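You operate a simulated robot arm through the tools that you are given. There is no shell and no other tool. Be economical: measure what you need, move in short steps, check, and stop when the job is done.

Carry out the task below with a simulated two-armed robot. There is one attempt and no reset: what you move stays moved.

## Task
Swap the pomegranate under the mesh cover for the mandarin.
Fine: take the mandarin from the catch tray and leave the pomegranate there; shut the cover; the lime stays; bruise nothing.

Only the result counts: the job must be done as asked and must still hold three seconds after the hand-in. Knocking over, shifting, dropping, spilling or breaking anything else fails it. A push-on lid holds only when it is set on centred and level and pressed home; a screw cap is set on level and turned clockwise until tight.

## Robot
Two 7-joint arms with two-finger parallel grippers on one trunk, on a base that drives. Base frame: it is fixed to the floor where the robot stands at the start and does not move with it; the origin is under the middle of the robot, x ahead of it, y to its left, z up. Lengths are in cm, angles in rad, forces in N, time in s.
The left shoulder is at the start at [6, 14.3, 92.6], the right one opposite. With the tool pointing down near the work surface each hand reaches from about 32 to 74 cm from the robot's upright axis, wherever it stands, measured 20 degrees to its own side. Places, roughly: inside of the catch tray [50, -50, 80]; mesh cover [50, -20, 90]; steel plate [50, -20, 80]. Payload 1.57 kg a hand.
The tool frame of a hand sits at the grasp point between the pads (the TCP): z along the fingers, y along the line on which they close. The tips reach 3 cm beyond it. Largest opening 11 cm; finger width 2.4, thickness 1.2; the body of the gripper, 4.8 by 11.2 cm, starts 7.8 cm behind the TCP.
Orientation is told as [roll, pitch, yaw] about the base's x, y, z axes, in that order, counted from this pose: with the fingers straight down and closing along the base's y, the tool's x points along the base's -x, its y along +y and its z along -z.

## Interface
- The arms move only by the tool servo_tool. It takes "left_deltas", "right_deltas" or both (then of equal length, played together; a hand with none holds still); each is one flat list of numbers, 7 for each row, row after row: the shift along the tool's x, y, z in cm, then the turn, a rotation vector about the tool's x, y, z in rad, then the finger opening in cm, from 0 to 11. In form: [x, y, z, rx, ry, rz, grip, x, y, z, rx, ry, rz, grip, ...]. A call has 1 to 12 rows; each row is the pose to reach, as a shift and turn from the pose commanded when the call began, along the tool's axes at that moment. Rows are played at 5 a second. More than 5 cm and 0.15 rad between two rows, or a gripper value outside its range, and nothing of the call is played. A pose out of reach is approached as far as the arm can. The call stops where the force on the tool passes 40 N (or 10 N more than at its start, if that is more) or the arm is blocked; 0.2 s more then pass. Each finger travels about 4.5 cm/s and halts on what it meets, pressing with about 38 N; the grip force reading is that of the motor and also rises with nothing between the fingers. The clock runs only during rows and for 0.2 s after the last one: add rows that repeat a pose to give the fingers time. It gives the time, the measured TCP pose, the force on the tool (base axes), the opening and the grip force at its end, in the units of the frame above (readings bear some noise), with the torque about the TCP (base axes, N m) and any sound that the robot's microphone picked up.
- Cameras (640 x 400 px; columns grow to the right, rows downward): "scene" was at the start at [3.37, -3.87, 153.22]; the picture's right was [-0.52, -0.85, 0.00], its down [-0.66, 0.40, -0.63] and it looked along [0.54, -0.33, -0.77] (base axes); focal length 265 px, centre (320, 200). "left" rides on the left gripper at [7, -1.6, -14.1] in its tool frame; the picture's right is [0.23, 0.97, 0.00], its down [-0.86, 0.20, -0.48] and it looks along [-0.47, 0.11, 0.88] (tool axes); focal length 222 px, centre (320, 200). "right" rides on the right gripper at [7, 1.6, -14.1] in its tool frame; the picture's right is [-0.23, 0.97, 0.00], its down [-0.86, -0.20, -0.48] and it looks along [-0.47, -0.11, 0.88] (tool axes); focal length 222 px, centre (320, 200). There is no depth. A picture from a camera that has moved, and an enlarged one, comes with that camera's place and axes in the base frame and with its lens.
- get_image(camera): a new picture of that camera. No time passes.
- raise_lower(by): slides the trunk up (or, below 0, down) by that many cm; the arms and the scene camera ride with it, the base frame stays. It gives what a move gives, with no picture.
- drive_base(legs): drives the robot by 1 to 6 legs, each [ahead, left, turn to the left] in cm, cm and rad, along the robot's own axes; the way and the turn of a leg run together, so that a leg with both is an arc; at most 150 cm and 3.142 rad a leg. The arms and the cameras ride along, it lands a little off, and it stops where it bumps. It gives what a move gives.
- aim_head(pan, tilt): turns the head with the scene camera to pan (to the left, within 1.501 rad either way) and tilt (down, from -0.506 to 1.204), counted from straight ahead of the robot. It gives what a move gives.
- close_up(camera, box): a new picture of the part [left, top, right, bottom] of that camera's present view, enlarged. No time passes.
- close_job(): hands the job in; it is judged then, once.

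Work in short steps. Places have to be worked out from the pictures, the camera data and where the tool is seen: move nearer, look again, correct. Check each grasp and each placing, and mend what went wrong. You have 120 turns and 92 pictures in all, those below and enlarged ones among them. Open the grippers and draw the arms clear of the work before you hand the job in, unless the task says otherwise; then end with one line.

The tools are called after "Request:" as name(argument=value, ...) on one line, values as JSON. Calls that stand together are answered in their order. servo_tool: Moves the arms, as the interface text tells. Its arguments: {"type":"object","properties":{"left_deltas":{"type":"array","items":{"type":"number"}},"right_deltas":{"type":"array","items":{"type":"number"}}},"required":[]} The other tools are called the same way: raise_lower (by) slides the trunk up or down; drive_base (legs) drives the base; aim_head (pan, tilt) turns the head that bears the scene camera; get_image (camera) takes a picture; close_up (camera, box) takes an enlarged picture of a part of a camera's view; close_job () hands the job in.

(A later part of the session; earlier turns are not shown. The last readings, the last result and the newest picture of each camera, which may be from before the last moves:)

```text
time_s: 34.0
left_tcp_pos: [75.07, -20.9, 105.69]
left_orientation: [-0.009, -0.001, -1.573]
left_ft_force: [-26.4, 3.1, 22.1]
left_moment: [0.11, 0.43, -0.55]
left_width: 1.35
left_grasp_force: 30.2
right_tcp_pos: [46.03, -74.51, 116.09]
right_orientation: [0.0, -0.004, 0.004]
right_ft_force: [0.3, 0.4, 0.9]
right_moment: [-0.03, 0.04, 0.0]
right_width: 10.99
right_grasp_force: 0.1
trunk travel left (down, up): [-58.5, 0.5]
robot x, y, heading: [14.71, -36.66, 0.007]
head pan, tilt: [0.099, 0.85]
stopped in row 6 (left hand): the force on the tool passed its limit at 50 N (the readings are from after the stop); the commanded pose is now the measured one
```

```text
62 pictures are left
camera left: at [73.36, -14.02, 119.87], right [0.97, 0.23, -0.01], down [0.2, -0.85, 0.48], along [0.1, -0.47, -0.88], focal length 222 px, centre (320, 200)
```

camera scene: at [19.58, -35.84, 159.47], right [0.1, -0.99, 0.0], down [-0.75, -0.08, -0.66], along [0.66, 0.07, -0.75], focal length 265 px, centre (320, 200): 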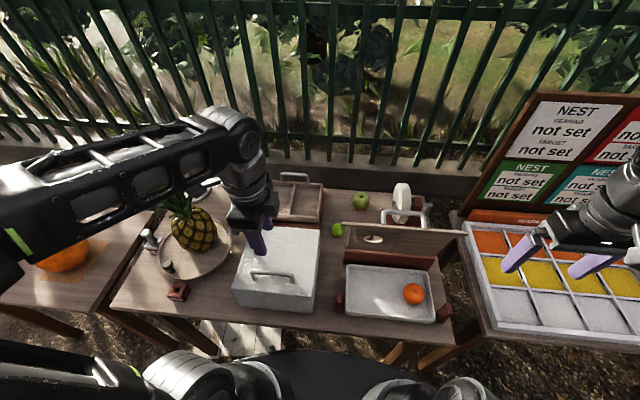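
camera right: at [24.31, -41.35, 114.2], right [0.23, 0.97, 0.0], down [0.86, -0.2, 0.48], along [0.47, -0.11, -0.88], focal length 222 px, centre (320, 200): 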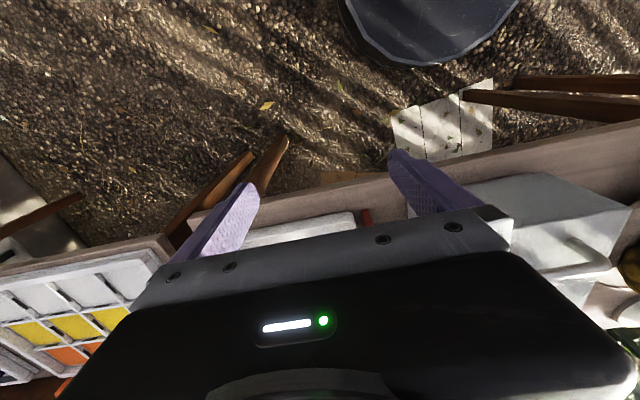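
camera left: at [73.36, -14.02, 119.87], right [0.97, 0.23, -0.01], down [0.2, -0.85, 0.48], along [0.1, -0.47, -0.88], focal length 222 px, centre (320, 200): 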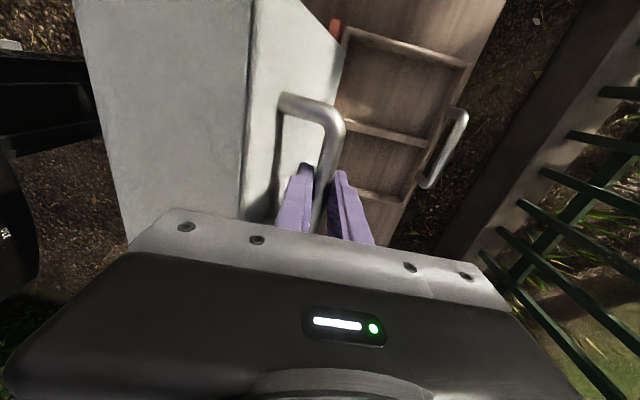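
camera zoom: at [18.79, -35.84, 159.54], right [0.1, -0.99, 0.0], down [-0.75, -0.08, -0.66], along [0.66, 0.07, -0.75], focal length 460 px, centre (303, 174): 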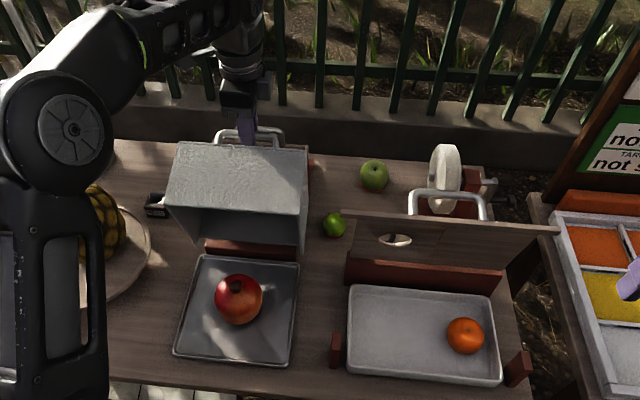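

The cover meets its stop here at about 1.3 rad of opening. I'll ease the left hand slightly and keep holding it, and bring the right hand over with a small forward tilt to look at the pomegranate.

Request:
servo_tool(left_deltas=[0, -0.4, -0.15, 0, 0, 0, 0, 0, -0.4, -0.15, 0, 0, 0, 0, 0, -0.4, -0.15, 0, 0, 0, 0, 0, -0.4, -0.15, 0, 0, 0, 0, 0, -0.4, -0.15, 0, 0, 0, 0, 0, -0.4, -0.15, 0, 0, 0, 0, 0, -0.4, -0.15, 0, 0, 0, 0, 0, -0.4, -0.15, 0, 0, 0, 0, 0, -0.4, -0.15, 0, 0, 0, 0, 0, -0.4, -0.15, 0, 0, 0, 0], right_deltas=[0.4, 3.5, 0, 0, -0.035, 0, 11, 0.8, 7, 0, 0, -0.07, 0, 11, 1.2, 10.5, 0, 0, -0.105, 0, 11, 1.6, 14, 1, 0, -0.14, 0, 11, 2, 17.5, 2, 0, -0.175, 0, 11, 2.4, 21, 3, 0, -0.21, 0, 11, 2.8, 24.5, 4, 0, -0.245, 0, 11, 3.2, 28, 5, 0, -0.28, 0, 11, 3.6, 31.5, 6, 0, -0.315, 0, 11, 4, 35, 7, 0, -0.35, 0, 11])

Request:
get_image(camera="right")

Request:
get_image(camera="scene")

```text
time_s: 36.2
left_tcp_pos: [74.99, -20.98, 105.61]
left_orientation: [-0.001, -0.002, -1.572]
left_ft_force: [-2.7, 2.7, 30.7]
left_moment: [-0.5, 0.02, -0.74]
left_width: 1.35
left_grasp_force: 30.3
right_tcp_pos: [41.94, -39.41, 109.21]
right_orientation: [0.003, -0.353, 0.003]
right_ft_force: [-0.1, 0.3, 0.3]
right_moment: [-0.01, -0.03, -0.01]
right_width: 10.99
right_grasp_force: 0.1
trunk travel left (down, up): [-58.5, 0.5]
robot x, y, heading: [14.9, -36.77, 0.003]
head pan, tilt: [0.099, 0.85]
```

```text
61 pictures are left
camera right: at [30.45, -37.8, 120.1], right [0.21, 0.97, 0.08], down [0.64, -0.2, 0.74], along [0.74, -0.11, -0.66], focal length 222 px, centre (320, 200)
```

right: 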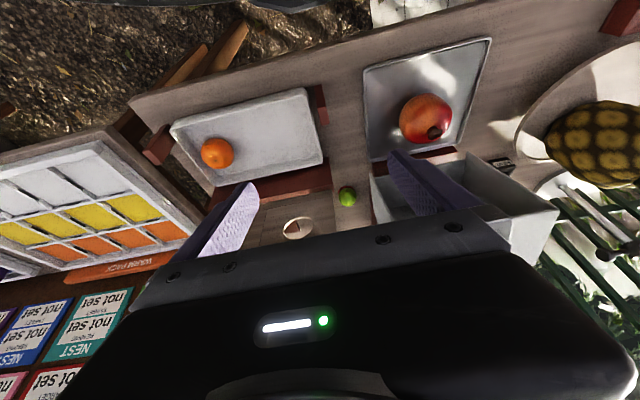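

```text
60 pictures are left
camera scene: at [18.96, -35.86, 159.5], right [0.1, -0.99, 0.0], down [-0.75, -0.08, -0.66], along [0.66, 0.07, -0.75], focal length 265 px, centre (320, 200)
```

scene: 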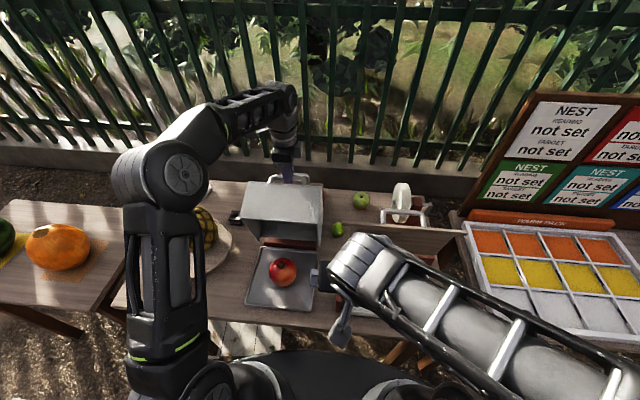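

Both cameras agree: the pomegranate centre is at about [54.5,−20.4,84.5], diameter ~8.6. I'll move the right hand to a pre-grasp pose along its tilted axis.

Request:
servo_tool(right_deltas=[-0.6, 4, 1, 0, 0, 0, 11, -1.2, 8, 2, 0, 0, 0, 11, -2, 12, 3.5, 0, 0, 0, 11, -2.6, 15.5, 5.5, 0, 0, 0, 11, -3.24, 18.5, 8.5, 0, 0, 0, 11, -3.24, 19, 11.5, 0, 0, 0, 11, -3.24, 19, 13.7, 0, 0, 0, 11, -3.24, 19, 13.7, 0, 0, 0, 11])

Request:
get_image(camera="right")

Request:
close_up(camera="scene", box=[210, 160, 370, 330])

```text
time_s: 36.7
left_tcp_pos: [74.58, -21.03, 105.39]
left_orientation: [-0.016, -0.004, -1.574]
left_ft_force: [-2.6, -5.2, 4.0]
left_moment: [-0.97, 0.18, -0.76]
left_width: 1.37
left_grasp_force: 29.9
right_tcp_pos: [42.78, -33.51, 108.87]
right_orientation: [0.031, -0.354, 0.015]
right_ft_force: [1.3, -0.1, -0.4]
right_moment: [-0.03, -0.02, 0.02]
right_width: 11.01
right_grasp_force: 0.0
trunk travel left (down, up): [-58.5, 0.5]
robot x, y, heading: [14.72, -36.75, 0.001]
head pan, tilt: [0.099, 0.85]
stopped in row 2 (left hand): the force on the tool passed its limit at 68 N (the readings are from after the stop); the commanded pose is now the measured one
```

```text
59 pictures are left
camera right: at [31.21, -32.44, 119.84], right [0.19, 0.98, 0.11], down [0.64, -0.2, 0.74], along [0.74, -0.07, -0.66], focal length 222 px, centre (320, 200)
```

right: 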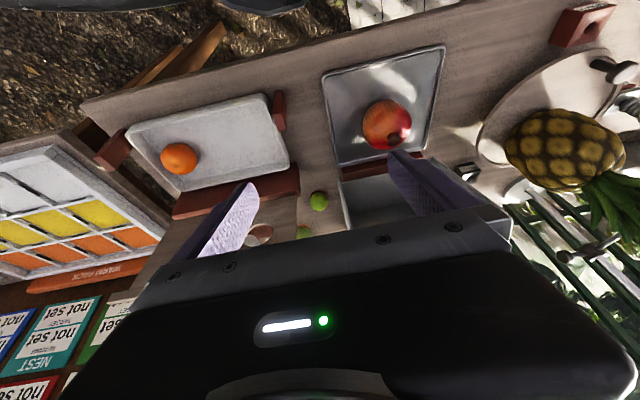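

```text
2.35 times, centred on (290, 245) of scene
camera zoom: at [19.11, -35.78, 159.41], right [0.1, -0.99, 0.0], down [-0.75, -0.08, -0.66], along [0.66, 0.07, -0.75], focal length 623 px, centre (391, 94)
```

zoom: 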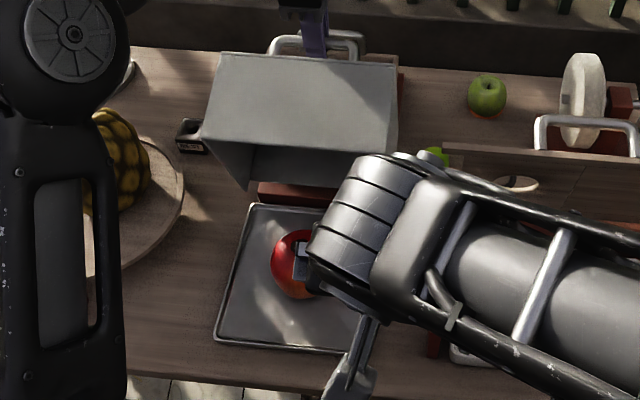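

The left hold is stiff and sways with the other arm's motion. I'll test whether the cover stays open by itself by nudging it to its stop and opening the left fingers slightly around the bar.

Request:
servo_tool(left_deltas=[0, 0.4, 0.15, 0, 0, 0, 0, 0, 0.5, 0.2, 0, 0, 0, 0, 0, 0.5, 0.2, 0, 0, 0, 2, 0, 0.5, 0.2, 0, 0, 0, 3, 0, 0.5, 0.2, 0, 0, 0, 3.5, 0, 0.5, 0.2, 0, 0, 0, 3.5, 0, 0.5, 0.2, 0, 0, 0, 3.5, 0, 0.5, 0.2, 0, 0, 0, 3.5])

Request:
get_image(camera="left")

```text
time_s: 38.5
left_tcp_pos: [75.39, -20.65, 105.19]
left_orientation: [-0.018, 0.001, -1.569]
left_ft_force: [-0.2, -0.4, 0.6]
left_moment: [0.02, 0.0, -0.02]
left_width: 3.51
left_grasp_force: 0.1
right_tcp_pos: [42.95, -33.55, 108.97]
right_orientation: [0.031, -0.355, 0.016]
right_ft_force: [-1.0, 0.1, -0.1]
right_moment: [-0.03, 0.0, -0.02]
right_width: 11.03
right_grasp_force: 0.1
trunk travel left (down, up): [-58.5, 0.5]
robot x, y, heading: [14.96, -36.64, -0.002]
head pan, tilt: [0.099, 0.85]
```

```text
57 pictures are left
camera left: at [73.83, -13.83, 119.34], right [0.97, 0.23, -0.02], down [0.21, -0.86, 0.47], along [0.09, -0.46, -0.88], focal length 222 px, centre (320, 200)
```

left: 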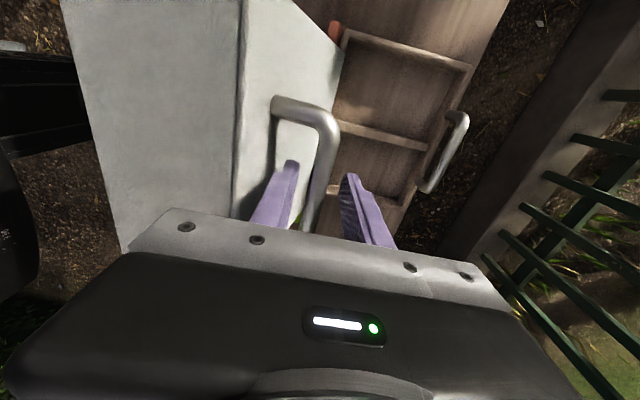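

The cover rests open on its own, so the left hand can stay straddling the bar as a guard without touching. Now I'll move the right hand to the pre-grasp pose.

Request:
servo_tool(right_deltas=[-0.6, 3, 1, 0.01, 0, 0, 11, -1.2, 6, 2.5, 0.02, 0, 0, 11, -1.8, 9, 4.5, 0.035, 0, 0.004, 11, -2.2, 11.5, 7, 0.035, 0, 0.004, 11, -2.37, 13.1, 10, 0.035, 0, 0.004, 11, -2.37, 13.1, 12.2, 0.035, 0, 0.004, 11, -2.37, 13.1, 13.2, 0.035, 0, 0.004, 11, -2.37, 13.1, 13.2, 0.035, 0, 0.004, 11])

Request:
get_image(camera="right")

Request:
close_up(camera="scene", box=[210, 160, 370, 330])

```text
time_s: 39.6
left_tcp_pos: [75.39, -20.66, 105.13]
left_orientation: [-0.019, 0.0, -1.571]
left_ft_force: [0.4, 0.4, 0.8]
left_moment: [0.01, 0.0, -0.01]
left_width: 3.5
left_grasp_force: 0.1
right_tcp_pos: [46.0, -18.35, 107.77]
right_orientation: [0.196, -0.288, -0.02]
right_ft_force: [0.5, 0.0, 0.5]
right_moment: [0.01, 0.02, -0.01]
right_width: 10.99
right_grasp_force: 0.0
trunk travel left (down, up): [-58.5, 0.5]
robot x, y, heading: [14.97, -36.87, 0.001]
head pan, tilt: [0.099, 0.85]
stopped in row 5 (right hand): the arm was blocked; the commanded pose is now the measured one
```

```text
56 pictures are left
camera right: at [35.16, -19.37, 119.52], right [0.18, 0.95, 0.25], down [0.69, -0.3, 0.66], along [0.7, 0.05, -0.71], focal length 222 px, centre (320, 200)
```

right: 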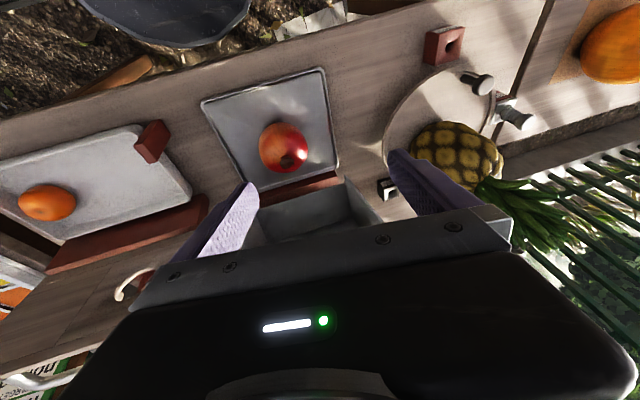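

```text
2.35 times, centred on (290, 245) of scene
camera zoom: at [19.37, -35.75, 159.47], right [0.1, -0.99, 0.0], down [-0.75, -0.08, -0.66], along [0.66, 0.07, -0.75], focal length 623 px, centre (391, 94)
```

zoom: 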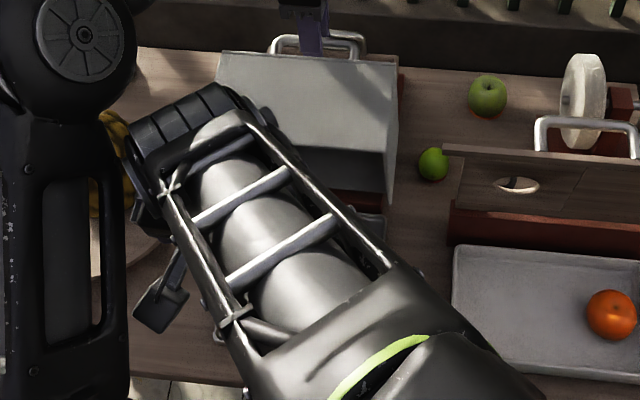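

The right arm was blocked, likely by the left arm beside it. Since the cover stays open, I'll back the right hand off and withdraw the left hand straight up and out to the left.

Request:
servo_tool(right_deltas=[0, -2.5, -0.5, 0, 0, 0, 11, 0, -5, -1, -0.04, 0, 0, 11, 0, -7.5, -1.5, -0.08, 0, 0, 11, 0, -10, -2, -0.12, 0, 0, 11, 0, -12.5, -2.5, -0.16, 0, 0, 11, 0, -14, -3, -0.19, 0, 0, 11])

Request:
servo_tool(left_deltas=[0, 0, -1, 0, 0, 0, 3.5, 0, 0, -2, 0, 0, 0, 3.5, 0, 0, -3.5, 0, 0, 0, 3.5, 0, 0, -5, 0, 0, 0, 3.5, 0, 0, -7, 0, 0, 0, 3.5])

Request:
get_image(camera="scene")

```text
time_s: 41.0
left_tcp_pos: [75.35, -20.84, 105.14]
left_orientation: [-0.019, 0.001, -1.569]
left_ft_force: [0.6, -0.3, -0.3]
left_moment: [0.01, 0.0, -0.01]
left_width: 3.49
left_grasp_force: 0.1
right_tcp_pos: [45.45, -32.77, 108.17]
right_orientation: [0.386, -0.288, -0.018]
right_ft_force: [-0.3, -0.4, -0.1]
right_moment: [0.03, -0.01, -0.02]
right_width: 10.99
right_grasp_force: 0.3
trunk travel left (down, up): [-58.5, 0.5]
robot x, y, heading: [14.5, -36.71, 0.01]
head pan, tilt: [0.099, 0.85]
```

```text
time_s: 42.2
left_tcp_pos: [75.38, -20.71, 108.71]
left_orientation: [-0.017, 0.003, -1.568]
left_ft_force: [0.4, -0.6, -0.7]
left_moment: [-0.01, 0.02, -0.01]
left_width: 3.52
left_grasp_force: 0.0
left hand out of reach, approached as far as the arm can: row 4, 5
right_tcp_pos: [45.42, -32.69, 108.04]
right_orientation: [0.386, -0.29, -0.016]
right_ft_force: [-0.1, 0.5, 0.5]
right_moment: [0.02, 0.03, -0.02]
right_width: 10.99
right_grasp_force: 0.0
trunk travel left (down, up): [-58.5, 0.5]
robot x, y, heading: [14.64, -36.61, 0.0]
head pan, tilt: [0.099, 0.85]
```

```text
54 pictures are left
camera scene: at [19.3, -35.86, 159.48], right [0.1, -0.99, 0.0], down [-0.75, -0.08, -0.66], along [0.66, 0.07, -0.75], focal length 265 px, centre (320, 200)
```

scene: 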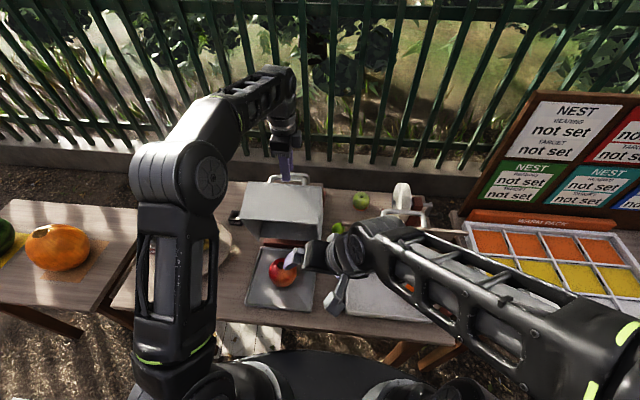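

The lift is limited by reach again, and the tips are only about at bar height. I'll tilt the left hand (wrist toward the robot) while raising so it clears the bar.

Request:
servo_tool(left_deltas=[0, -0.1, -0.8, -0.1, 0, 0, 3.5, 0, -0.3, -1.8, -0.2, 0, 0, 3.5, 0, -0.5, -3, -0.3, 0, 0, 3.5, 0, -0.6, -4, -0.4, 0, 0, 3.5, 0, -0.6, -5, -0.5, 0, 0, 3.5])

Request:
get_image(camera="left")

```text
time_s: 43.4
left_tcp_pos: [74.75, -20.9, 113.67]
left_orientation: [0.482, 0.002, -1.571]
left_ft_force: [-0.5, -0.6, -0.1]
left_moment: [0.02, 0.02, -0.01]
left_width: 3.48
left_grasp_force: 0.0
right_tcp_pos: [45.48, -32.68, 108.1]
right_orientation: [0.386, -0.289, -0.019]
right_ft_force: [0.3, 0.0, -0.2]
right_moment: [0.0, 0.02, 0.0]
right_width: 11.0
right_grasp_force: 0.0
trunk travel left (down, up): [-58.5, 0.5]
robot x, y, heading: [14.75, -37.19, 0.005]
head pan, tilt: [0.099, 0.85]
```

```text
53 pictures are left
camera left: at [66.6, -14.11, 125.5], right [0.86, 0.23, 0.45], down [-0.05, -0.86, 0.51], along [0.5, -0.46, -0.73], focal length 222 px, centre (320, 200)
```

left: 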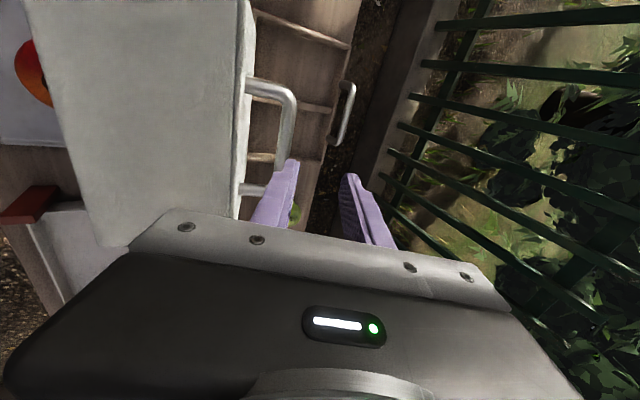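

The left hand is clear above the handle and the cover stays open. I'll retract it back and to the left.

Request:
servo_tool(left_deltas=[1.5, -3.46, -2.3, 0, 0, 0, 3.5, 3.5, -6.92, -4.5, 0, 0, 0, 3.5, 6, -10.4, -6.6, 0.05, 0, 0, 3.5, 8.5, -13.8, -8.8, 0.1, 0, 0, 3.5, 11, -17.3, -11, 0.15, 0, 0, 3.5, 13.5, -20.8, -13.1, 0.2, 0, 0, 3.5, 16, -24.2, -15.3, 0.25, 0, 0, 3.5, 18.5, -27.7, -17.5, 0.3, 0, 0, 3.5, 21, -31.1, -19.7, 0.35, 0, 0, 3.5])

Request:
get_image(camera="scene")

```text
time_s: 45.4
left_tcp_pos: [38.37, -0.45, 116.98]
left_orientation: [0.128, 0.002, -1.572]
left_ft_force: [-0.7, 0.0, 0.2]
left_moment: [0.03, 0.02, 0.02]
left_width: 3.51
left_grasp_force: 0.0
right_tcp_pos: [45.47, -32.85, 108.0]
right_orientation: [0.387, -0.287, -0.018]
right_ft_force: [-0.5, -0.4, -0.4]
right_moment: [0.04, -0.03, 0.01]
right_width: 10.99
right_grasp_force: 0.1
trunk travel left (down, up): [-58.5, 0.5]
robot x, y, heading: [14.72, -36.69, 0.003]
head pan, tilt: [0.099, 0.85]
```

```text
52 pictures are left
camera scene: at [19.29, -36.06, 159.48], right [0.1, -0.99, 0.0], down [-0.75, -0.08, -0.66], along [0.66, 0.07, -0.75], focal length 265 px, centre (320, 200)
```

scene: 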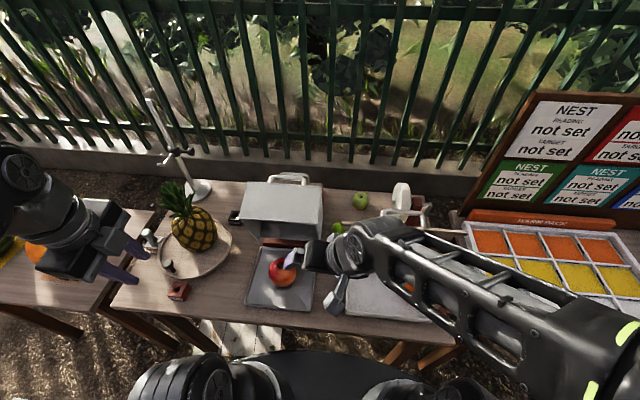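

All clear, and the cover stands open. I'll level the right hand's roll and drive 13 cm to the left so the right arm doesn't have to cross the body.

Request:
servo_tool(right_deltas=[0, 0, 0, 0.1, 0, 0, 11, 0, 0, 0, 0.2, 0, 0, 11, 0, 0, 0, 0.3, 0, 0, 11, 0, 0, 0, 0.38, 0, 0, 11])

Request:
drive_base(legs=[[0, 13, 0]])

Request:
get_image(camera="right")

```text
time_s: 46.4
left_tcp_pos: [38.48, -0.13, 116.73]
left_orientation: [0.131, 0.001, -1.569]
left_ft_force: [0.0, -0.7, 0.4]
left_moment: [-0.01, 0.02, -0.03]
left_width: 3.48
left_grasp_force: 0.0
right_tcp_pos: [45.48, -32.69, 107.91]
right_orientation: [0.003, -0.288, -0.019]
right_ft_force: [0.9, -0.2, 0.2]
right_moment: [-0.04, -0.01, -0.03]
right_width: 11.0
right_grasp_force: 0.0
trunk travel left (down, up): [-58.5, 0.5]
robot x, y, heading: [14.76, -36.82, 0.006]
head pan, tilt: [0.099, 0.85]
```

```text
time_s: 47.7
left_tcp_pos: [38.38, 12.66, 116.69]
left_orientation: [0.131, 0.001, -1.568]
left_ft_force: [0.6, 0.5, 0.1]
left_moment: [-0.06, 0.0, -0.02]
left_width: 3.5
left_grasp_force: 0.0
right_tcp_pos: [45.36, -19.76, 107.88]
right_orientation: [0.003, -0.288, -0.018]
right_ft_force: [-0.4, 1.0, 0.2]
right_moment: [-0.04, 0.03, 0.0]
right_width: 10.99
right_grasp_force: 0.0
trunk travel left (down, up): [-58.5, 0.5]
robot x, y, heading: [14.56, -23.44, 0.001]
head pan, tilt: [0.099, 0.85]
```

```text
51 pictures are left
camera right: at [34.67, -17.97, 119.57], right [0.23, 0.97, 0.07], down [0.68, -0.21, 0.7], along [0.69, -0.12, -0.71], focal length 222 px, centre (320, 200)
```

right: 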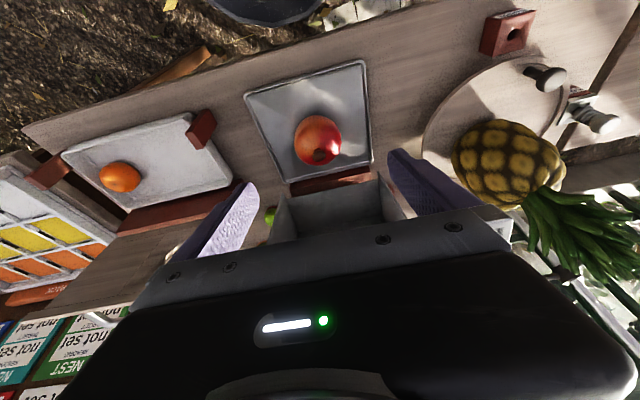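

The pomegranate centre is confirmed at [54.5,−20.8,84.5]. I'll descend along the tool axis to about 12 cm short of it.

Request:
servo_tool(right_deltas=[-1, -0.5, 3, 0, 0, 0, 11, -2, -1, 6, 0, 0, 0, 11, -2.07, -1.04, 9, 0, 0, 0, 11, -2.07, -1.04, 11.5, 0, 0, 0, 11, -2.07, -1.04, 13.2, 0, 0, 0, 11])

Request:
get_image(camera="right")

Request:
get_image(camera="scene")

```text
time_s: 48.9
left_tcp_pos: [38.43, 12.58, 116.87]
left_orientation: [0.129, 0.002, -1.57]
left_ft_force: [-0.4, -0.2, -0.1]
left_moment: [-0.01, -0.03, -0.01]
left_width: 3.5
left_grasp_force: 0.1
right_tcp_pos: [51.17, -21.33, 95.77]
right_orientation: [0.003, -0.29, -0.017]
right_ft_force: [-0.3, -0.9, 0.1]
right_moment: [-0.01, 0.01, -0.01]
right_width: 11.01
right_grasp_force: 0.2
trunk travel left (down, up): [-58.5, 0.5]
robot x, y, heading: [14.57, -23.8, 0.001]
head pan, tilt: [0.099, 0.85]
```

```text
50 pictures are left
camera right: at [40.55, -19.5, 107.45], right [0.23, 0.97, 0.07], down [0.68, -0.21, 0.7], along [0.69, -0.12, -0.71], focal length 222 px, centre (320, 200)
```

right: 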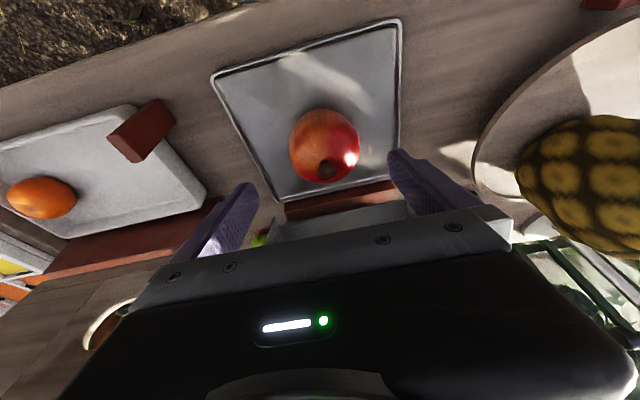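

```text
49 pictures are left
camera scene: at [19.32, -22.97, 159.48], right [0.1, -0.99, 0.0], down [-0.75, -0.08, -0.66], along [0.66, 0.07, -0.75], focal length 265 px, centre (320, 200)
```

scene: 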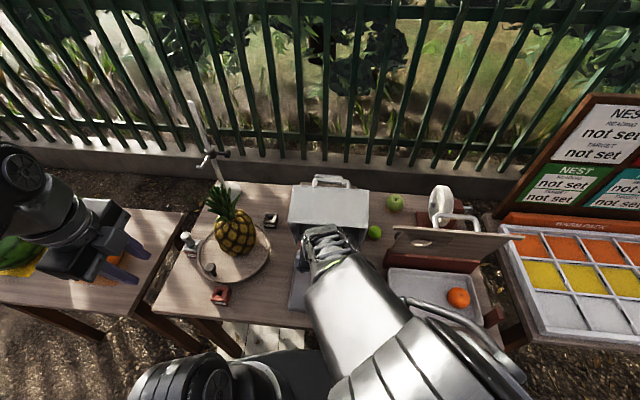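

Fruit is centred at [54.4,−20.7], diameter ≈8.2. I'll descend with the open fingers around its equator.

Request:
servo_tool(right_deltas=[0.1, 0.63, 2.5, 0, 0, 0, 11, 0.14, 0.63, 5, 0, 0, 0, 11, 0.14, 0.63, 7, 0, 0, 0, 11, 0.14, 0.63, 9, 0, 0, 0, 11, 0.14, 0.63, 10.5, 0, 0, 0, 11, 0.14, 0.63, 11.6, 0, 0, 0, 11, 0.14, 0.63, 11.6, 0, 0, 0, 11])

Request:
get_image(camera="right")

```text
time_s: 50.5
left_tcp_pos: [38.32, 12.69, 116.7]
left_orientation: [0.131, 0.001, -1.568]
left_ft_force: [0.2, 0.3, -0.2]
left_moment: [-0.02, 0.01, -0.01]
left_width: 3.48
left_grasp_force: 0.0
right_tcp_pos: [54.35, -20.48, 84.66]
right_orientation: [0.005, -0.288, -0.016]
right_ft_force: [0.4, 0.2, -0.2]
right_moment: [0.02, 0.02, -0.03]
right_width: 10.98
right_grasp_force: 0.0
trunk travel left (down, up): [-58.5, 0.5]
robot x, y, heading: [14.67, -23.89, 0.002]
head pan, tilt: [0.099, 0.85]
```

```text
48 pictures are left
camera right: at [43.6, -18.65, 96.27], right [0.23, 0.97, 0.07], down [0.68, -0.21, 0.7], along [0.69, -0.12, -0.71], focal length 222 px, centre (320, 200)
```

right: 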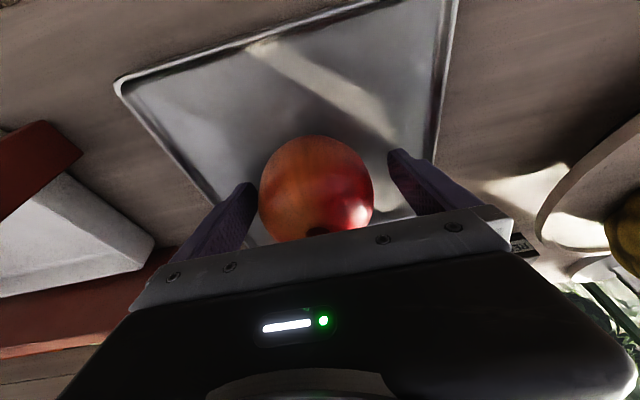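

The fruit is centred between the pads. I'll close gently to 8.4 and read the width and force.

Request:
servo_tool(right_deltas=[0, 0, 0, 0, 0, 0, 9.6, 0, 0, 0, 0, 0, 0, 8.9, 0, 0, 0, 0, 0, 0, 8.6, 0, 0, 0, 0, 0, 0, 8.4, 0, 0, 0, 0, 0, 0, 8.4])

```text
time_s: 51.7
left_tcp_pos: [38.35, 12.63, 116.82]
left_orientation: [0.132, 0.002, -1.569]
left_ft_force: [-0.7, -0.7, 0.1]
left_moment: [0.02, -0.03, 0.0]
left_width: 3.48
left_grasp_force: 0.2
right_tcp_pos: [54.26, -20.38, 84.6]
right_orientation: [0.005, -0.288, -0.017]
right_ft_force: [-0.2, -0.2, -0.4]
right_moment: [-0.02, -0.01, 0.0]
right_width: 8.51
right_grasp_force: 0.7
trunk travel left (down, up): [-58.5, 0.5]
robot x, y, heading: [14.43, -23.76, 0.0]
head pan, tilt: [0.099, 0.85]
```

Little or no contact yet at 8.5. I'll tighten in small increments.

Request:
servo_tool(right_deltas=[0, 0, 0, 0, 0, 0, 8.2, 0, 0, 0, 0, 0, 0, 8.1, 0, 0, 0, 0, 0, 0, 8.0, 0, 0, 0, 0, 0, 0, 8.0])

```text
time_s: 52.7
left_tcp_pos: [38.33, 12.46, 116.93]
left_orientation: [0.131, 0.001, -1.568]
left_ft_force: [0.1, -0.2, -0.5]
left_moment: [0.0, 0.01, 0.02]
left_width: 3.51
left_grasp_force: 0.1
right_tcp_pos: [54.27, -20.44, 84.62]
right_orientation: [0.006, -0.286, -0.015]
right_ft_force: [0.2, -1.1, 0.5]
right_moment: [0.04, -0.02, -0.02]
right_width: 8.29
right_grasp_force: 38.1
trunk travel left (down, up): [-58.5, 0.5]
robot x, y, heading: [15.1, -23.95, 0.004]
head pan, tilt: [0.099, 0.85]
```

Contact is at 8.29, and the force saturates with that command. I'll relax the command to 8.22 to see if the force eases.

Request:
servo_tool(right_deltas=[0, 0, 0, 0, 0, 0, 8.22, 0, 0, 0, 0, 0, 0, 8.22])

```text
time_s: 53.3
left_tcp_pos: [38.26, 12.54, 116.85]
left_orientation: [0.131, 0.002, -1.571]
left_ft_force: [0.5, -0.5, -0.6]
left_moment: [0.02, 0.02, 0.0]
left_width: 3.52
left_grasp_force: 0.1
right_tcp_pos: [54.42, -20.5, 84.57]
right_orientation: [0.005, -0.288, -0.019]
right_ft_force: [0.1, 0.4, -1.0]
right_moment: [0.1, 0.01, 0.05]
right_width: 8.31
right_grasp_force: 27.9
trunk travel left (down, up): [-58.5, 0.5]
robot x, y, heading: [14.54, -23.94, -0.0]
head pan, tilt: [0.099, 0.85]
```

The grip force responds to the command (28 N at 8.22). I'll keep 8.24 and lift along the tool axis.

Request:
servo_tool(right_deltas=[0, 0, 0, 0, 0, 0, 8.24, 0, 0, -0.7, 0, 0, 0, 8.24, 0, 0, -1.7, 0, 0, 0, 8.24, 0, 0, -3, 0, 0, 0, 8.24])

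Request:
get_image(camera="right")

```text
time_s: 54.3
left_tcp_pos: [38.38, 12.72, 116.93]
left_orientation: [0.13, 0.002, -1.569]
left_ft_force: [-0.3, -0.8, 0.2]
left_moment: [0.0, 0.0, -0.02]
left_width: 3.46
left_grasp_force: 0.0
right_tcp_pos: [53.42, -20.32, 87.49]
right_orientation: [0.005, -0.288, -0.018]
right_ft_force: [-0.1, 0.4, 0.2]
right_moment: [-0.01, -0.02, 0.01]
right_width: 8.28
right_grasp_force: 0.3
trunk travel left (down, up): [-58.5, 0.5]
robot x, y, heading: [14.65, -24.06, 0.008]
head pan, tilt: [0.099, 0.85]
```

```text
47 pictures are left
camera right: at [42.74, -18.56, 99.19], right [0.23, 0.97, 0.07], down [0.68, -0.21, 0.7], along [0.69, -0.12, -0.71], focal length 222 px, centre (320, 200)
```

right: 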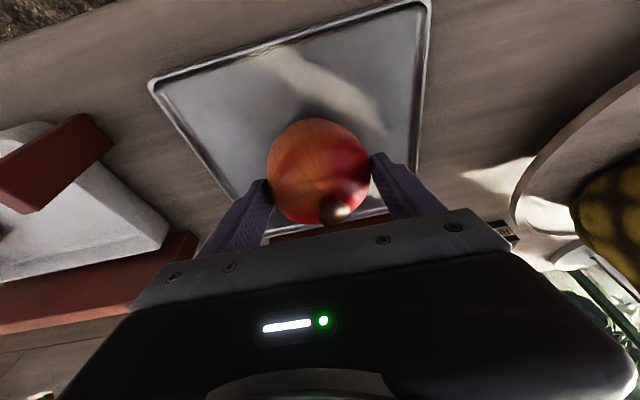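

The fruit slipped and stays on the plate. I'll open, go back down, and grip a little tighter.

Request:
servo_tool(right_deltas=[0, 0, 0, 0, 0, 0, 9.5, 0.2, 0, 0, 0, 0, 0, 10, 0.3, 0, 1.5, 0, 0, 0, 10, 0.3, 0, 2.9, 0, 0, 0, 10, 0.3, 0, 2.9, 0, 0, 0, 9, 0.3, 0, 2.9, 0, 0, 0, 8.4, 0.3, 0, 2.9, 0, 0, 0, 8.2, 0.3, 0, 2.9, 0, 0, 0, 8.1, 0.3, 0, 2.9, 0, 0, 0, 8.1])

Request:
get_image(camera="right")

```text
time_s: 56.3
left_tcp_pos: [38.34, 12.67, 116.81]
left_orientation: [0.131, 0.002, -1.568]
left_ft_force: [0.6, 0.0, -0.1]
left_moment: [-0.01, 0.01, 0.02]
left_width: 3.5
left_grasp_force: 0.0
right_tcp_pos: [54.0, -20.48, 84.63]
right_orientation: [0.005, -0.288, -0.017]
right_ft_force: [1.2, -0.1, 0.2]
right_moment: [0.0, -0.05, -0.02]
right_width: 8.31
right_grasp_force: 37.8
trunk travel left (down, up): [-58.5, 0.5]
robot x, y, heading: [14.38, -23.82, 0.003]
head pan, tilt: [0.099, 0.85]
```

```text
46 pictures are left
camera right: at [43.18, -18.7, 96.33], right [0.23, 0.97, 0.07], down [0.68, -0.21, 0.7], along [0.69, -0.12, -0.71], focal length 222 px, centre (320, 200)
```

right: 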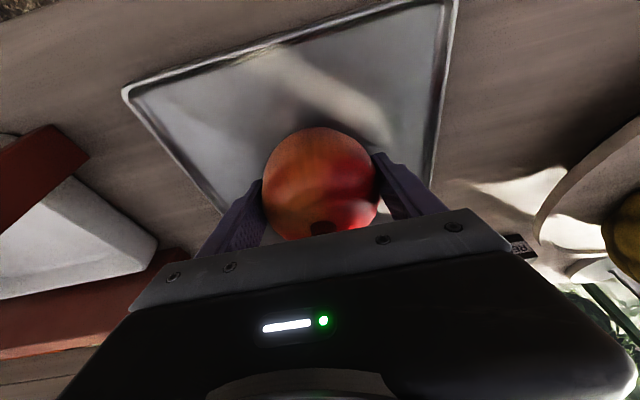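

The grip is firm at 8.31. I'll ease to 8.18 and lift slowly.

Request:
servo_tool(right_deltas=[0, 0, 0, 0, 0, 0, 8.18, 0, 0, -0.4, 0, 0, 0, 8.18, 0, 0, -0.9, 0, 0, 0, 8.18, 0, 0, -1.5, 0, 0, 0, 8.18, 0, 0, -2.2, 0, 0, 0, 8.18, 0, 0, -3, 0, 0, 0, 8.18])

Request:
get_image(camera="right")

```text
time_s: 57.7
left_tcp_pos: [38.34, 12.63, 116.82]
left_orientation: [0.13, 0.002, -1.568]
left_ft_force: [-0.8, -0.4, 0.7]
left_moment: [0.03, -0.02, -0.01]
left_width: 3.51
left_grasp_force: 0.1
right_tcp_pos: [53.02, -20.36, 87.57]
right_orientation: [0.005, -0.288, -0.018]
right_ft_force: [0.7, 0.5, -2.9]
right_moment: [-0.02, -0.03, 0.0]
right_width: 8.31
right_grasp_force: 18.2
trunk travel left (down, up): [-58.5, 0.5]
robot x, y, heading: [14.68, -23.74, 0.006]
head pan, tilt: [0.099, 0.85]
```

```text
45 pictures are left
camera right: at [42.25, -18.55, 99.23], right [0.23, 0.97, 0.07], down [0.68, -0.21, 0.7], along [0.69, -0.12, -0.71], focal length 222 px, centre (320, 200)
```

right: 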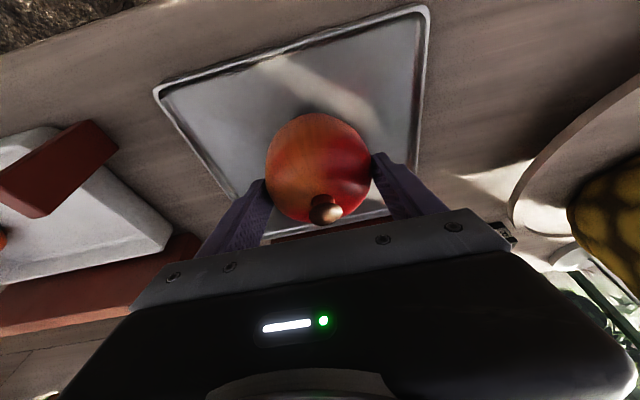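

It is slipping slowly because the grip eases above the equator. I'll set it back, regrip about 0.6 cm lower and tighter.

Request:
servo_tool(right_deltas=[0, 0, 1, 0, 0, 0, 8.18, 0, 0, 2, 0, 0, 0, 8.18, 0, 0, 2.8, 0, 0, 0, 8.3, 0, 0, 2.8, 0, 0, 0, 9.2, 0, 0, 3.2, 0, 0, 0, 9.6, -0.2, 0, 3.7, 0, 0, 0, 9.6, -0.2, 0, 3.7, 0, 0, 0, 8.8, -0.2, 0, 3.7, 0, 0, 0, 8.3, -0.2, 0, 3.7, 0, 0, 0, 8.0, -0.2, 0, 3.7, 0, 0, 0, 7.9])

Request:
get_image(camera="right")

```text
time_s: 59.9
left_tcp_pos: [38.38, 12.63, 116.93]
left_orientation: [0.13, 0.0, -1.568]
left_ft_force: [0.1, 0.5, 0.0]
left_moment: [0.0, -0.01, 0.02]
left_width: 3.5
left_grasp_force: 0.1
right_tcp_pos: [54.3, -20.27, 84.18]
right_orientation: [0.006, -0.288, -0.018]
right_ft_force: [-0.7, 1.2, -0.2]
right_moment: [0.05, -0.07, -0.04]
right_width: 8.3
right_grasp_force: 29.5
trunk travel left (down, up): [-58.5, 0.5]
robot x, y, heading: [14.67, -23.8, 0.005]
head pan, tilt: [0.099, 0.85]
```

```text
44 pictures are left
camera right: at [43.63, -18.51, 95.8], right [0.23, 0.97, 0.07], down [0.68, -0.21, 0.7], along [0.69, -0.12, -0.71], focal length 222 px, centre (320, 200)
```

right: 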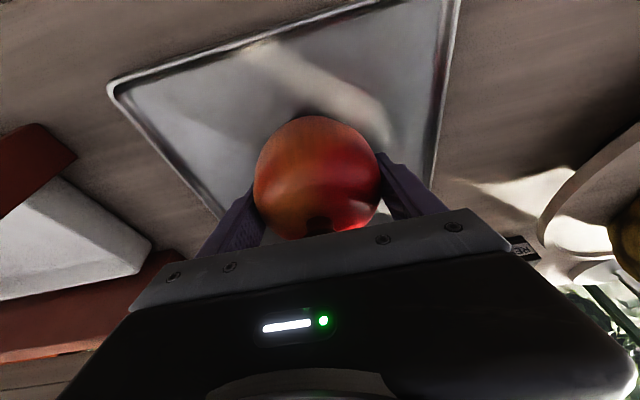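

The fruit has rolled toward the robot: its centre is now at x≈52.7 while the pads are at 54.3. I'll open, shift back 1.6 cm and close again.

Request:
servo_tool(right_deltas=[0, 0, 0, 0, 0, 0, 9.2, 0, 0, 0, 0, 0, 0, 10, 0.8, 0, -0.2, 0, 0, 0, 10, 1.5, 0, -0.45, 0, 0, 0, 10, 1.5, 0, -0.45, 0, 0, 0, 10])

Request:
get_image(camera="right")

```text
time_s: 61.1
left_tcp_pos: [38.5, 12.62, 116.89]
left_orientation: [0.129, 0.003, -1.57]
left_ft_force: [0.2, 0.4, 0.6]
left_moment: [0.02, 0.02, 0.04]
left_width: 3.48
left_grasp_force: 0.1
right_tcp_pos: [52.77, -20.16, 84.07]
right_orientation: [0.005, -0.288, -0.018]
right_ft_force: [-0.8, 0.5, 0.3]
right_moment: [0.0, -0.03, 0.03]
right_width: 10.02
right_grasp_force: 0.1
trunk travel left (down, up): [-58.5, 0.5]
robot x, y, heading: [14.77, -24.07, 0.002]
head pan, tilt: [0.099, 0.85]
```

```text
43 pictures are left
camera right: at [42.03, -18.46, 95.74], right [0.23, 0.97, 0.07], down [0.68, -0.21, 0.7], along [0.69, -0.12, -0.71], focal length 222 px, centre (320, 200)
```

right: 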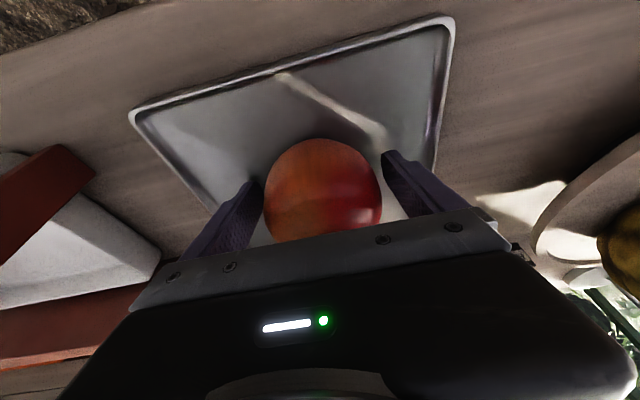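

Now centred at [52.7,−20.1]. I'll close and lift slowly.

Request:
servo_tool(right_deltas=[0, 0, 0, 0, 0, 0, 9, 0, 0, 0, 0, 0, 0, 8.4, 0, 0, 0, 0, 0, 0, 8.1, 0, 0, 0, 0, 0, 0, 7.9, 0, 0, 0, 0, 0, 0, 7.9, 0, 0, -0.5, 0, 0, 0, 7.9, 0, 0, -1.2, 0, 0, 0, 7.9, 0, 0, -2, 0, 0, 0, 7.9, 0, 0, -3, 0, 0, 0, 7.9])

Request:
get_image(camera="right")

```text
time_s: 63.1
left_tcp_pos: [38.35, 12.46, 116.81]
left_orientation: [0.131, 0.003, -1.569]
left_ft_force: [-0.3, 0.0, -0.3]
left_moment: [-0.03, 0.01, 0.0]
left_width: 3.49
left_grasp_force: 0.0
right_tcp_pos: [51.96, -20.28, 87.03]
right_orientation: [0.005, -0.289, -0.018]
right_ft_force: [0.0, 0.6, -2.1]
right_moment: [0.04, 0.03, 0.03]
right_width: 8.31
right_grasp_force: 37.8
trunk travel left (down, up): [-58.5, 0.5]
robot x, y, heading: [14.35, -23.68, 0.001]
head pan, tilt: [0.099, 0.85]
```

```text
42 pictures are left
camera right: at [41.28, -18.46, 98.71], right [0.23, 0.97, 0.07], down [0.68, -0.21, 0.7], along [0.69, -0.12, -0.71], focal length 222 px, centre (320, 200)
```

right: 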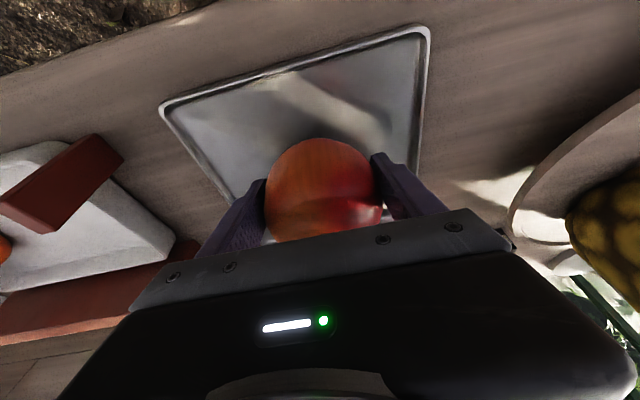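

The pomegranate is held and lifts with the hand. I'll continue up and carry it to the right over the tray's empty left part.

Request:
servo_tool(right_deltas=[0, 0, -2, 0, 0, 0, 7.9, 0, 0, -4.5, 0, 0, 0, 7.9, 0, 0, -7, 0, 0, 0, 7.9, 0, 0, -9, 0, 0, 0, 7.9, 0, -2.5, -9.5, 0, 0, 0, 7.9, 0, -5.5, -9.5, 0, 0, 0, 7.9, 0, -8.5, -9.5, 0, 0, 0, 7.9, 0, -11.5, -9.5, 0, 0, 0, 7.9, 0, -15, -9.5, 0, 0, 0, 7.9, 0, -18.5, -9.5, 0, 0, 0, 7.9, 0, -22, -9.5, 0, 0, 0, 7.9])

Request:
get_image(camera="right")

Request:
get_image(camera="scene")

```text
time_s: 64.2
left_tcp_pos: [38.42, 12.45, 116.91]
left_orientation: [0.13, 0.0, -1.57]
left_ft_force: [0.4, -0.7, -0.3]
left_moment: [0.01, 0.01, 0.02]
left_width: 3.51
left_grasp_force: 0.1
right_tcp_pos: [51.6, -25.61, 94.36]
right_orientation: [-0.002, -0.238, -0.162]
right_ft_force: [-0.1, 0.2, -2.5]
right_moment: [0.03, 0.0, 0.02]
right_width: 8.28
right_grasp_force: 38.0
trunk travel left (down, up): [-58.5, 0.5]
robot x, y, heading: [14.75, -24.07, 0.0]
head pan, tilt: [0.099, 0.85]
stopped in row 5 (right hand): the arm was blocked; the commanded pose is now the measured one
```

```text
41 pictures are left
camera right: at [41.82, -22.25, 106.56], right [0.38, 0.93, 0.05], down [0.68, -0.31, 0.67], along [0.63, -0.22, -0.74], focal length 222 px, centre (320, 200)
```

right: 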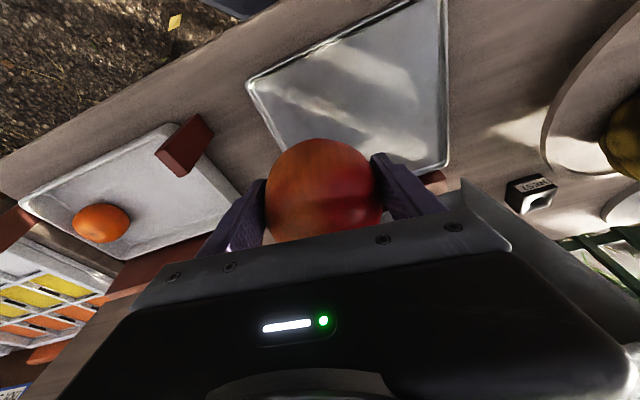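

```text
40 pictures are left
camera scene: at [19.3, -23.02, 159.48], right [0.1, -0.99, 0.0], down [-0.75, -0.08, -0.66], along [0.66, 0.07, -0.75], focal length 265 px, centre (320, 200)
```

scene: 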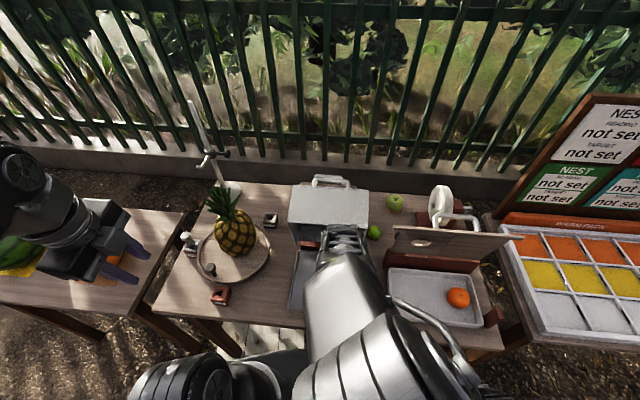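

The arm is folded too close to the body here. With the fruit held, I'll back the base up 8 cm and shift it 12 cm right to give the right arm room.

Request:
drive_base(legs=[[-8, 0, 0], [0, -12, 0]])

Request:
get_image(camera="right")

```text
time_s: 66.1
left_tcp_pos: [30.63, 0.35, 116.92]
left_orientation: [0.13, 0.004, -1.57]
left_ft_force: [0.0, -0.7, -1.1]
left_moment: [0.03, 0.02, 0.02]
left_width: 3.49
left_grasp_force: 0.1
right_tcp_pos: [43.85, -37.79, 94.42]
right_orientation: [0.001, -0.24, -0.165]
right_ft_force: [0.6, -0.8, -2.6]
right_moment: [0.03, 0.02, 0.04]
right_width: 8.27
right_grasp_force: 38.2
trunk travel left (down, up): [-58.5, 0.5]
robot x, y, heading: [7.03, -36.03, -0.003]
head pan, tilt: [0.099, 0.85]
```

```text
39 pictures are left
camera right: at [34.0, -34.47, 106.59], right [0.38, 0.92, 0.05], down [0.68, -0.31, 0.67], along [0.63, -0.22, -0.74], focal length 222 px, centre (320, 200)
```

right: 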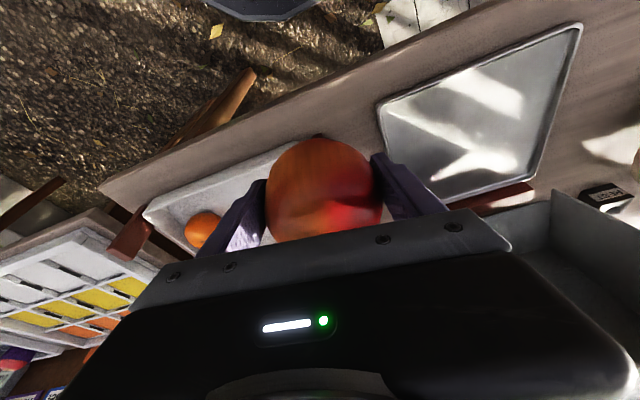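

The fruit is still held. I'll move it over the tray at about [52.5,−48] and straighten the yaw.

Request:
servo_tool(right_deltas=[-2, -1.7, 0.3, -0.008, 0, -0.032, 7.9, -4, -3.4, 0.7, -0.016, 0, -0.064, 7.9, -6, -5.1, 1.1, -0.024, 0, -0.096, 7.9, -8, -6.9, 1.5, -0.032, 0, -0.128, 7.9, -10.06, -8.64, 1.85, -0.039, 0, -0.16, 7.9, -10.06, -8.64, 1.85, -0.039, 0, -0.16, 7.9])

Request:
get_image(camera="right")

Request:
close_up(camera="scene", box=[240, 140, 480, 310])

```text
time_s: 67.5
left_tcp_pos: [30.58, 0.47, 116.75]
left_orientation: [0.13, 0.002, -1.57]
left_ft_force: [0.2, 0.4, -0.7]
left_moment: [0.01, -0.03, 0.02]
left_width: 3.49
left_grasp_force: 0.1
right_tcp_pos: [52.6, -47.82, 94.99]
right_orientation: [-0.004, -0.239, 0.002]
right_ft_force: [0.2, 0.1, -1.6]
right_moment: [0.0, 0.01, 0.01]
right_width: 8.28
right_grasp_force: 38.6
trunk travel left (down, up): [-58.5, 0.5]
robot x, y, heading: [6.78, -36.06, 0.001]
head pan, tilt: [0.099, 0.85]
```

```text
38 pictures are left
camera right: at [42.44, -46.25, 107.26], right [0.22, 0.97, 0.05], down [0.72, -0.2, 0.67], along [0.66, -0.11, -0.74], focal length 222 px, centre (320, 200)
```

right: 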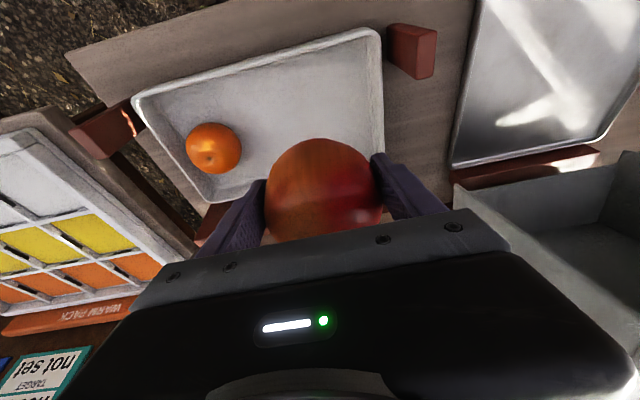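

```text
2.35 times, centred on (360, 225) of scene
camera zoom: at [11.44, -35.01, 159.48], right [0.1, -0.99, 0.0], down [-0.75, -0.08, -0.66], along [0.66, 0.07, -0.75], focal length 623 px, centre (226, 141)
```

zoom: 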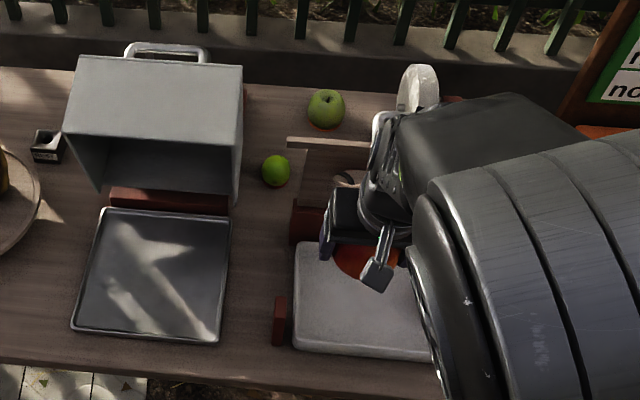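

All clear; the mandarin is at [52.6,−60.2]. I'll lower the pomegranate straight down toward the tray floor.

Request:
servo_tool(right_deltas=[0.5, 0, 2, 0, 0, 0, 7.9, 1.0, 0, 4, 0, 0, 0, 7.9, 1.4, 0, 5.8, 0, 0, 0, 7.9, 1.8, 0, 7.3, 0, 0, 0, 7.9, 2.1, 0, 8.7, 0, 0, 0, 7.9, 2.3, 0, 9.4, 0, 0, 0, 7.9, 2.42, 0, 9.9, 0, 0, 0, 7.9])

Request:
get_image(camera="right")

```text
time_s: 69.1
left_tcp_pos: [30.65, 0.59, 116.82]
left_orientation: [0.131, -0.001, -1.571]
left_ft_force: [0.6, -0.3, 0.1]
left_moment: [0.01, 0.02, -0.02]
left_width: 3.51
left_grasp_force: 0.1
right_tcp_pos: [52.53, -47.85, 84.78]
right_orientation: [-0.002, -0.241, -0.001]
right_ft_force: [-0.3, 0.1, -2.0]
right_moment: [0.0, 0.01, -0.01]
right_width: 8.28
right_grasp_force: 37.8
trunk travel left (down, up): [-58.5, 0.5]
robot x, y, heading: [6.71, -36.1, 0.003]
head pan, tilt: [0.099, 0.85]
```

```text
36 pictures are left
camera right: at [42.42, -46.02, 96.98], right [0.22, 0.97, 0.05], down [0.72, -0.2, 0.67], along [0.66, -0.11, -0.74], focal length 222 px, centre (320, 200)
```

right: 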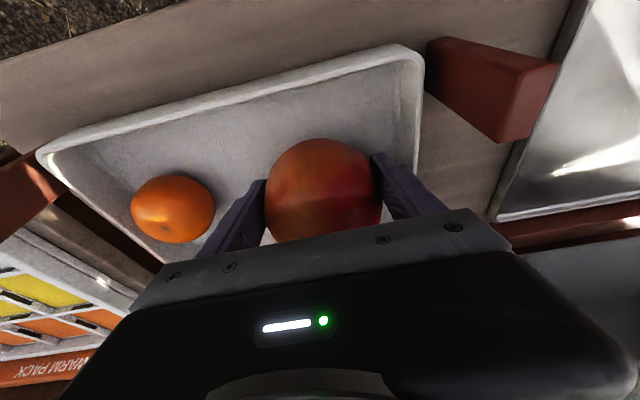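

The fruit is nearly down and not yet touching (still −2 N). I'll lower in 0.25 cm steps.

Request:
servo_tool(right_deltas=[0.06, 0, 0.25, 0, 0, 0, 7.9, 0.12, 0, 0.5, 0, 0, 0, 7.9, 0.14, 0, 0.6, 0, 0, 0, 7.9])

```text
time_s: 69.9
left_tcp_pos: [30.84, 0.63, 116.81]
left_orientation: [0.13, 0.002, -1.572]
left_ft_force: [0.2, -0.3, -0.6]
left_moment: [-0.01, 0.01, -0.01]
left_width: 3.5
left_grasp_force: 0.0
right_tcp_pos: [52.61, -47.69, 84.27]
right_orientation: [0.0, -0.239, 0.002]
right_ft_force: [0.0, 0.9, -2.8]
right_moment: [-0.02, 0.01, 0.03]
right_width: 8.3
right_grasp_force: 38.5
trunk travel left (down, up): [-58.5, 0.5]
robot x, y, heading: [7.19, -36.16, 0.003]
head pan, tilt: [0.099, 0.85]
```

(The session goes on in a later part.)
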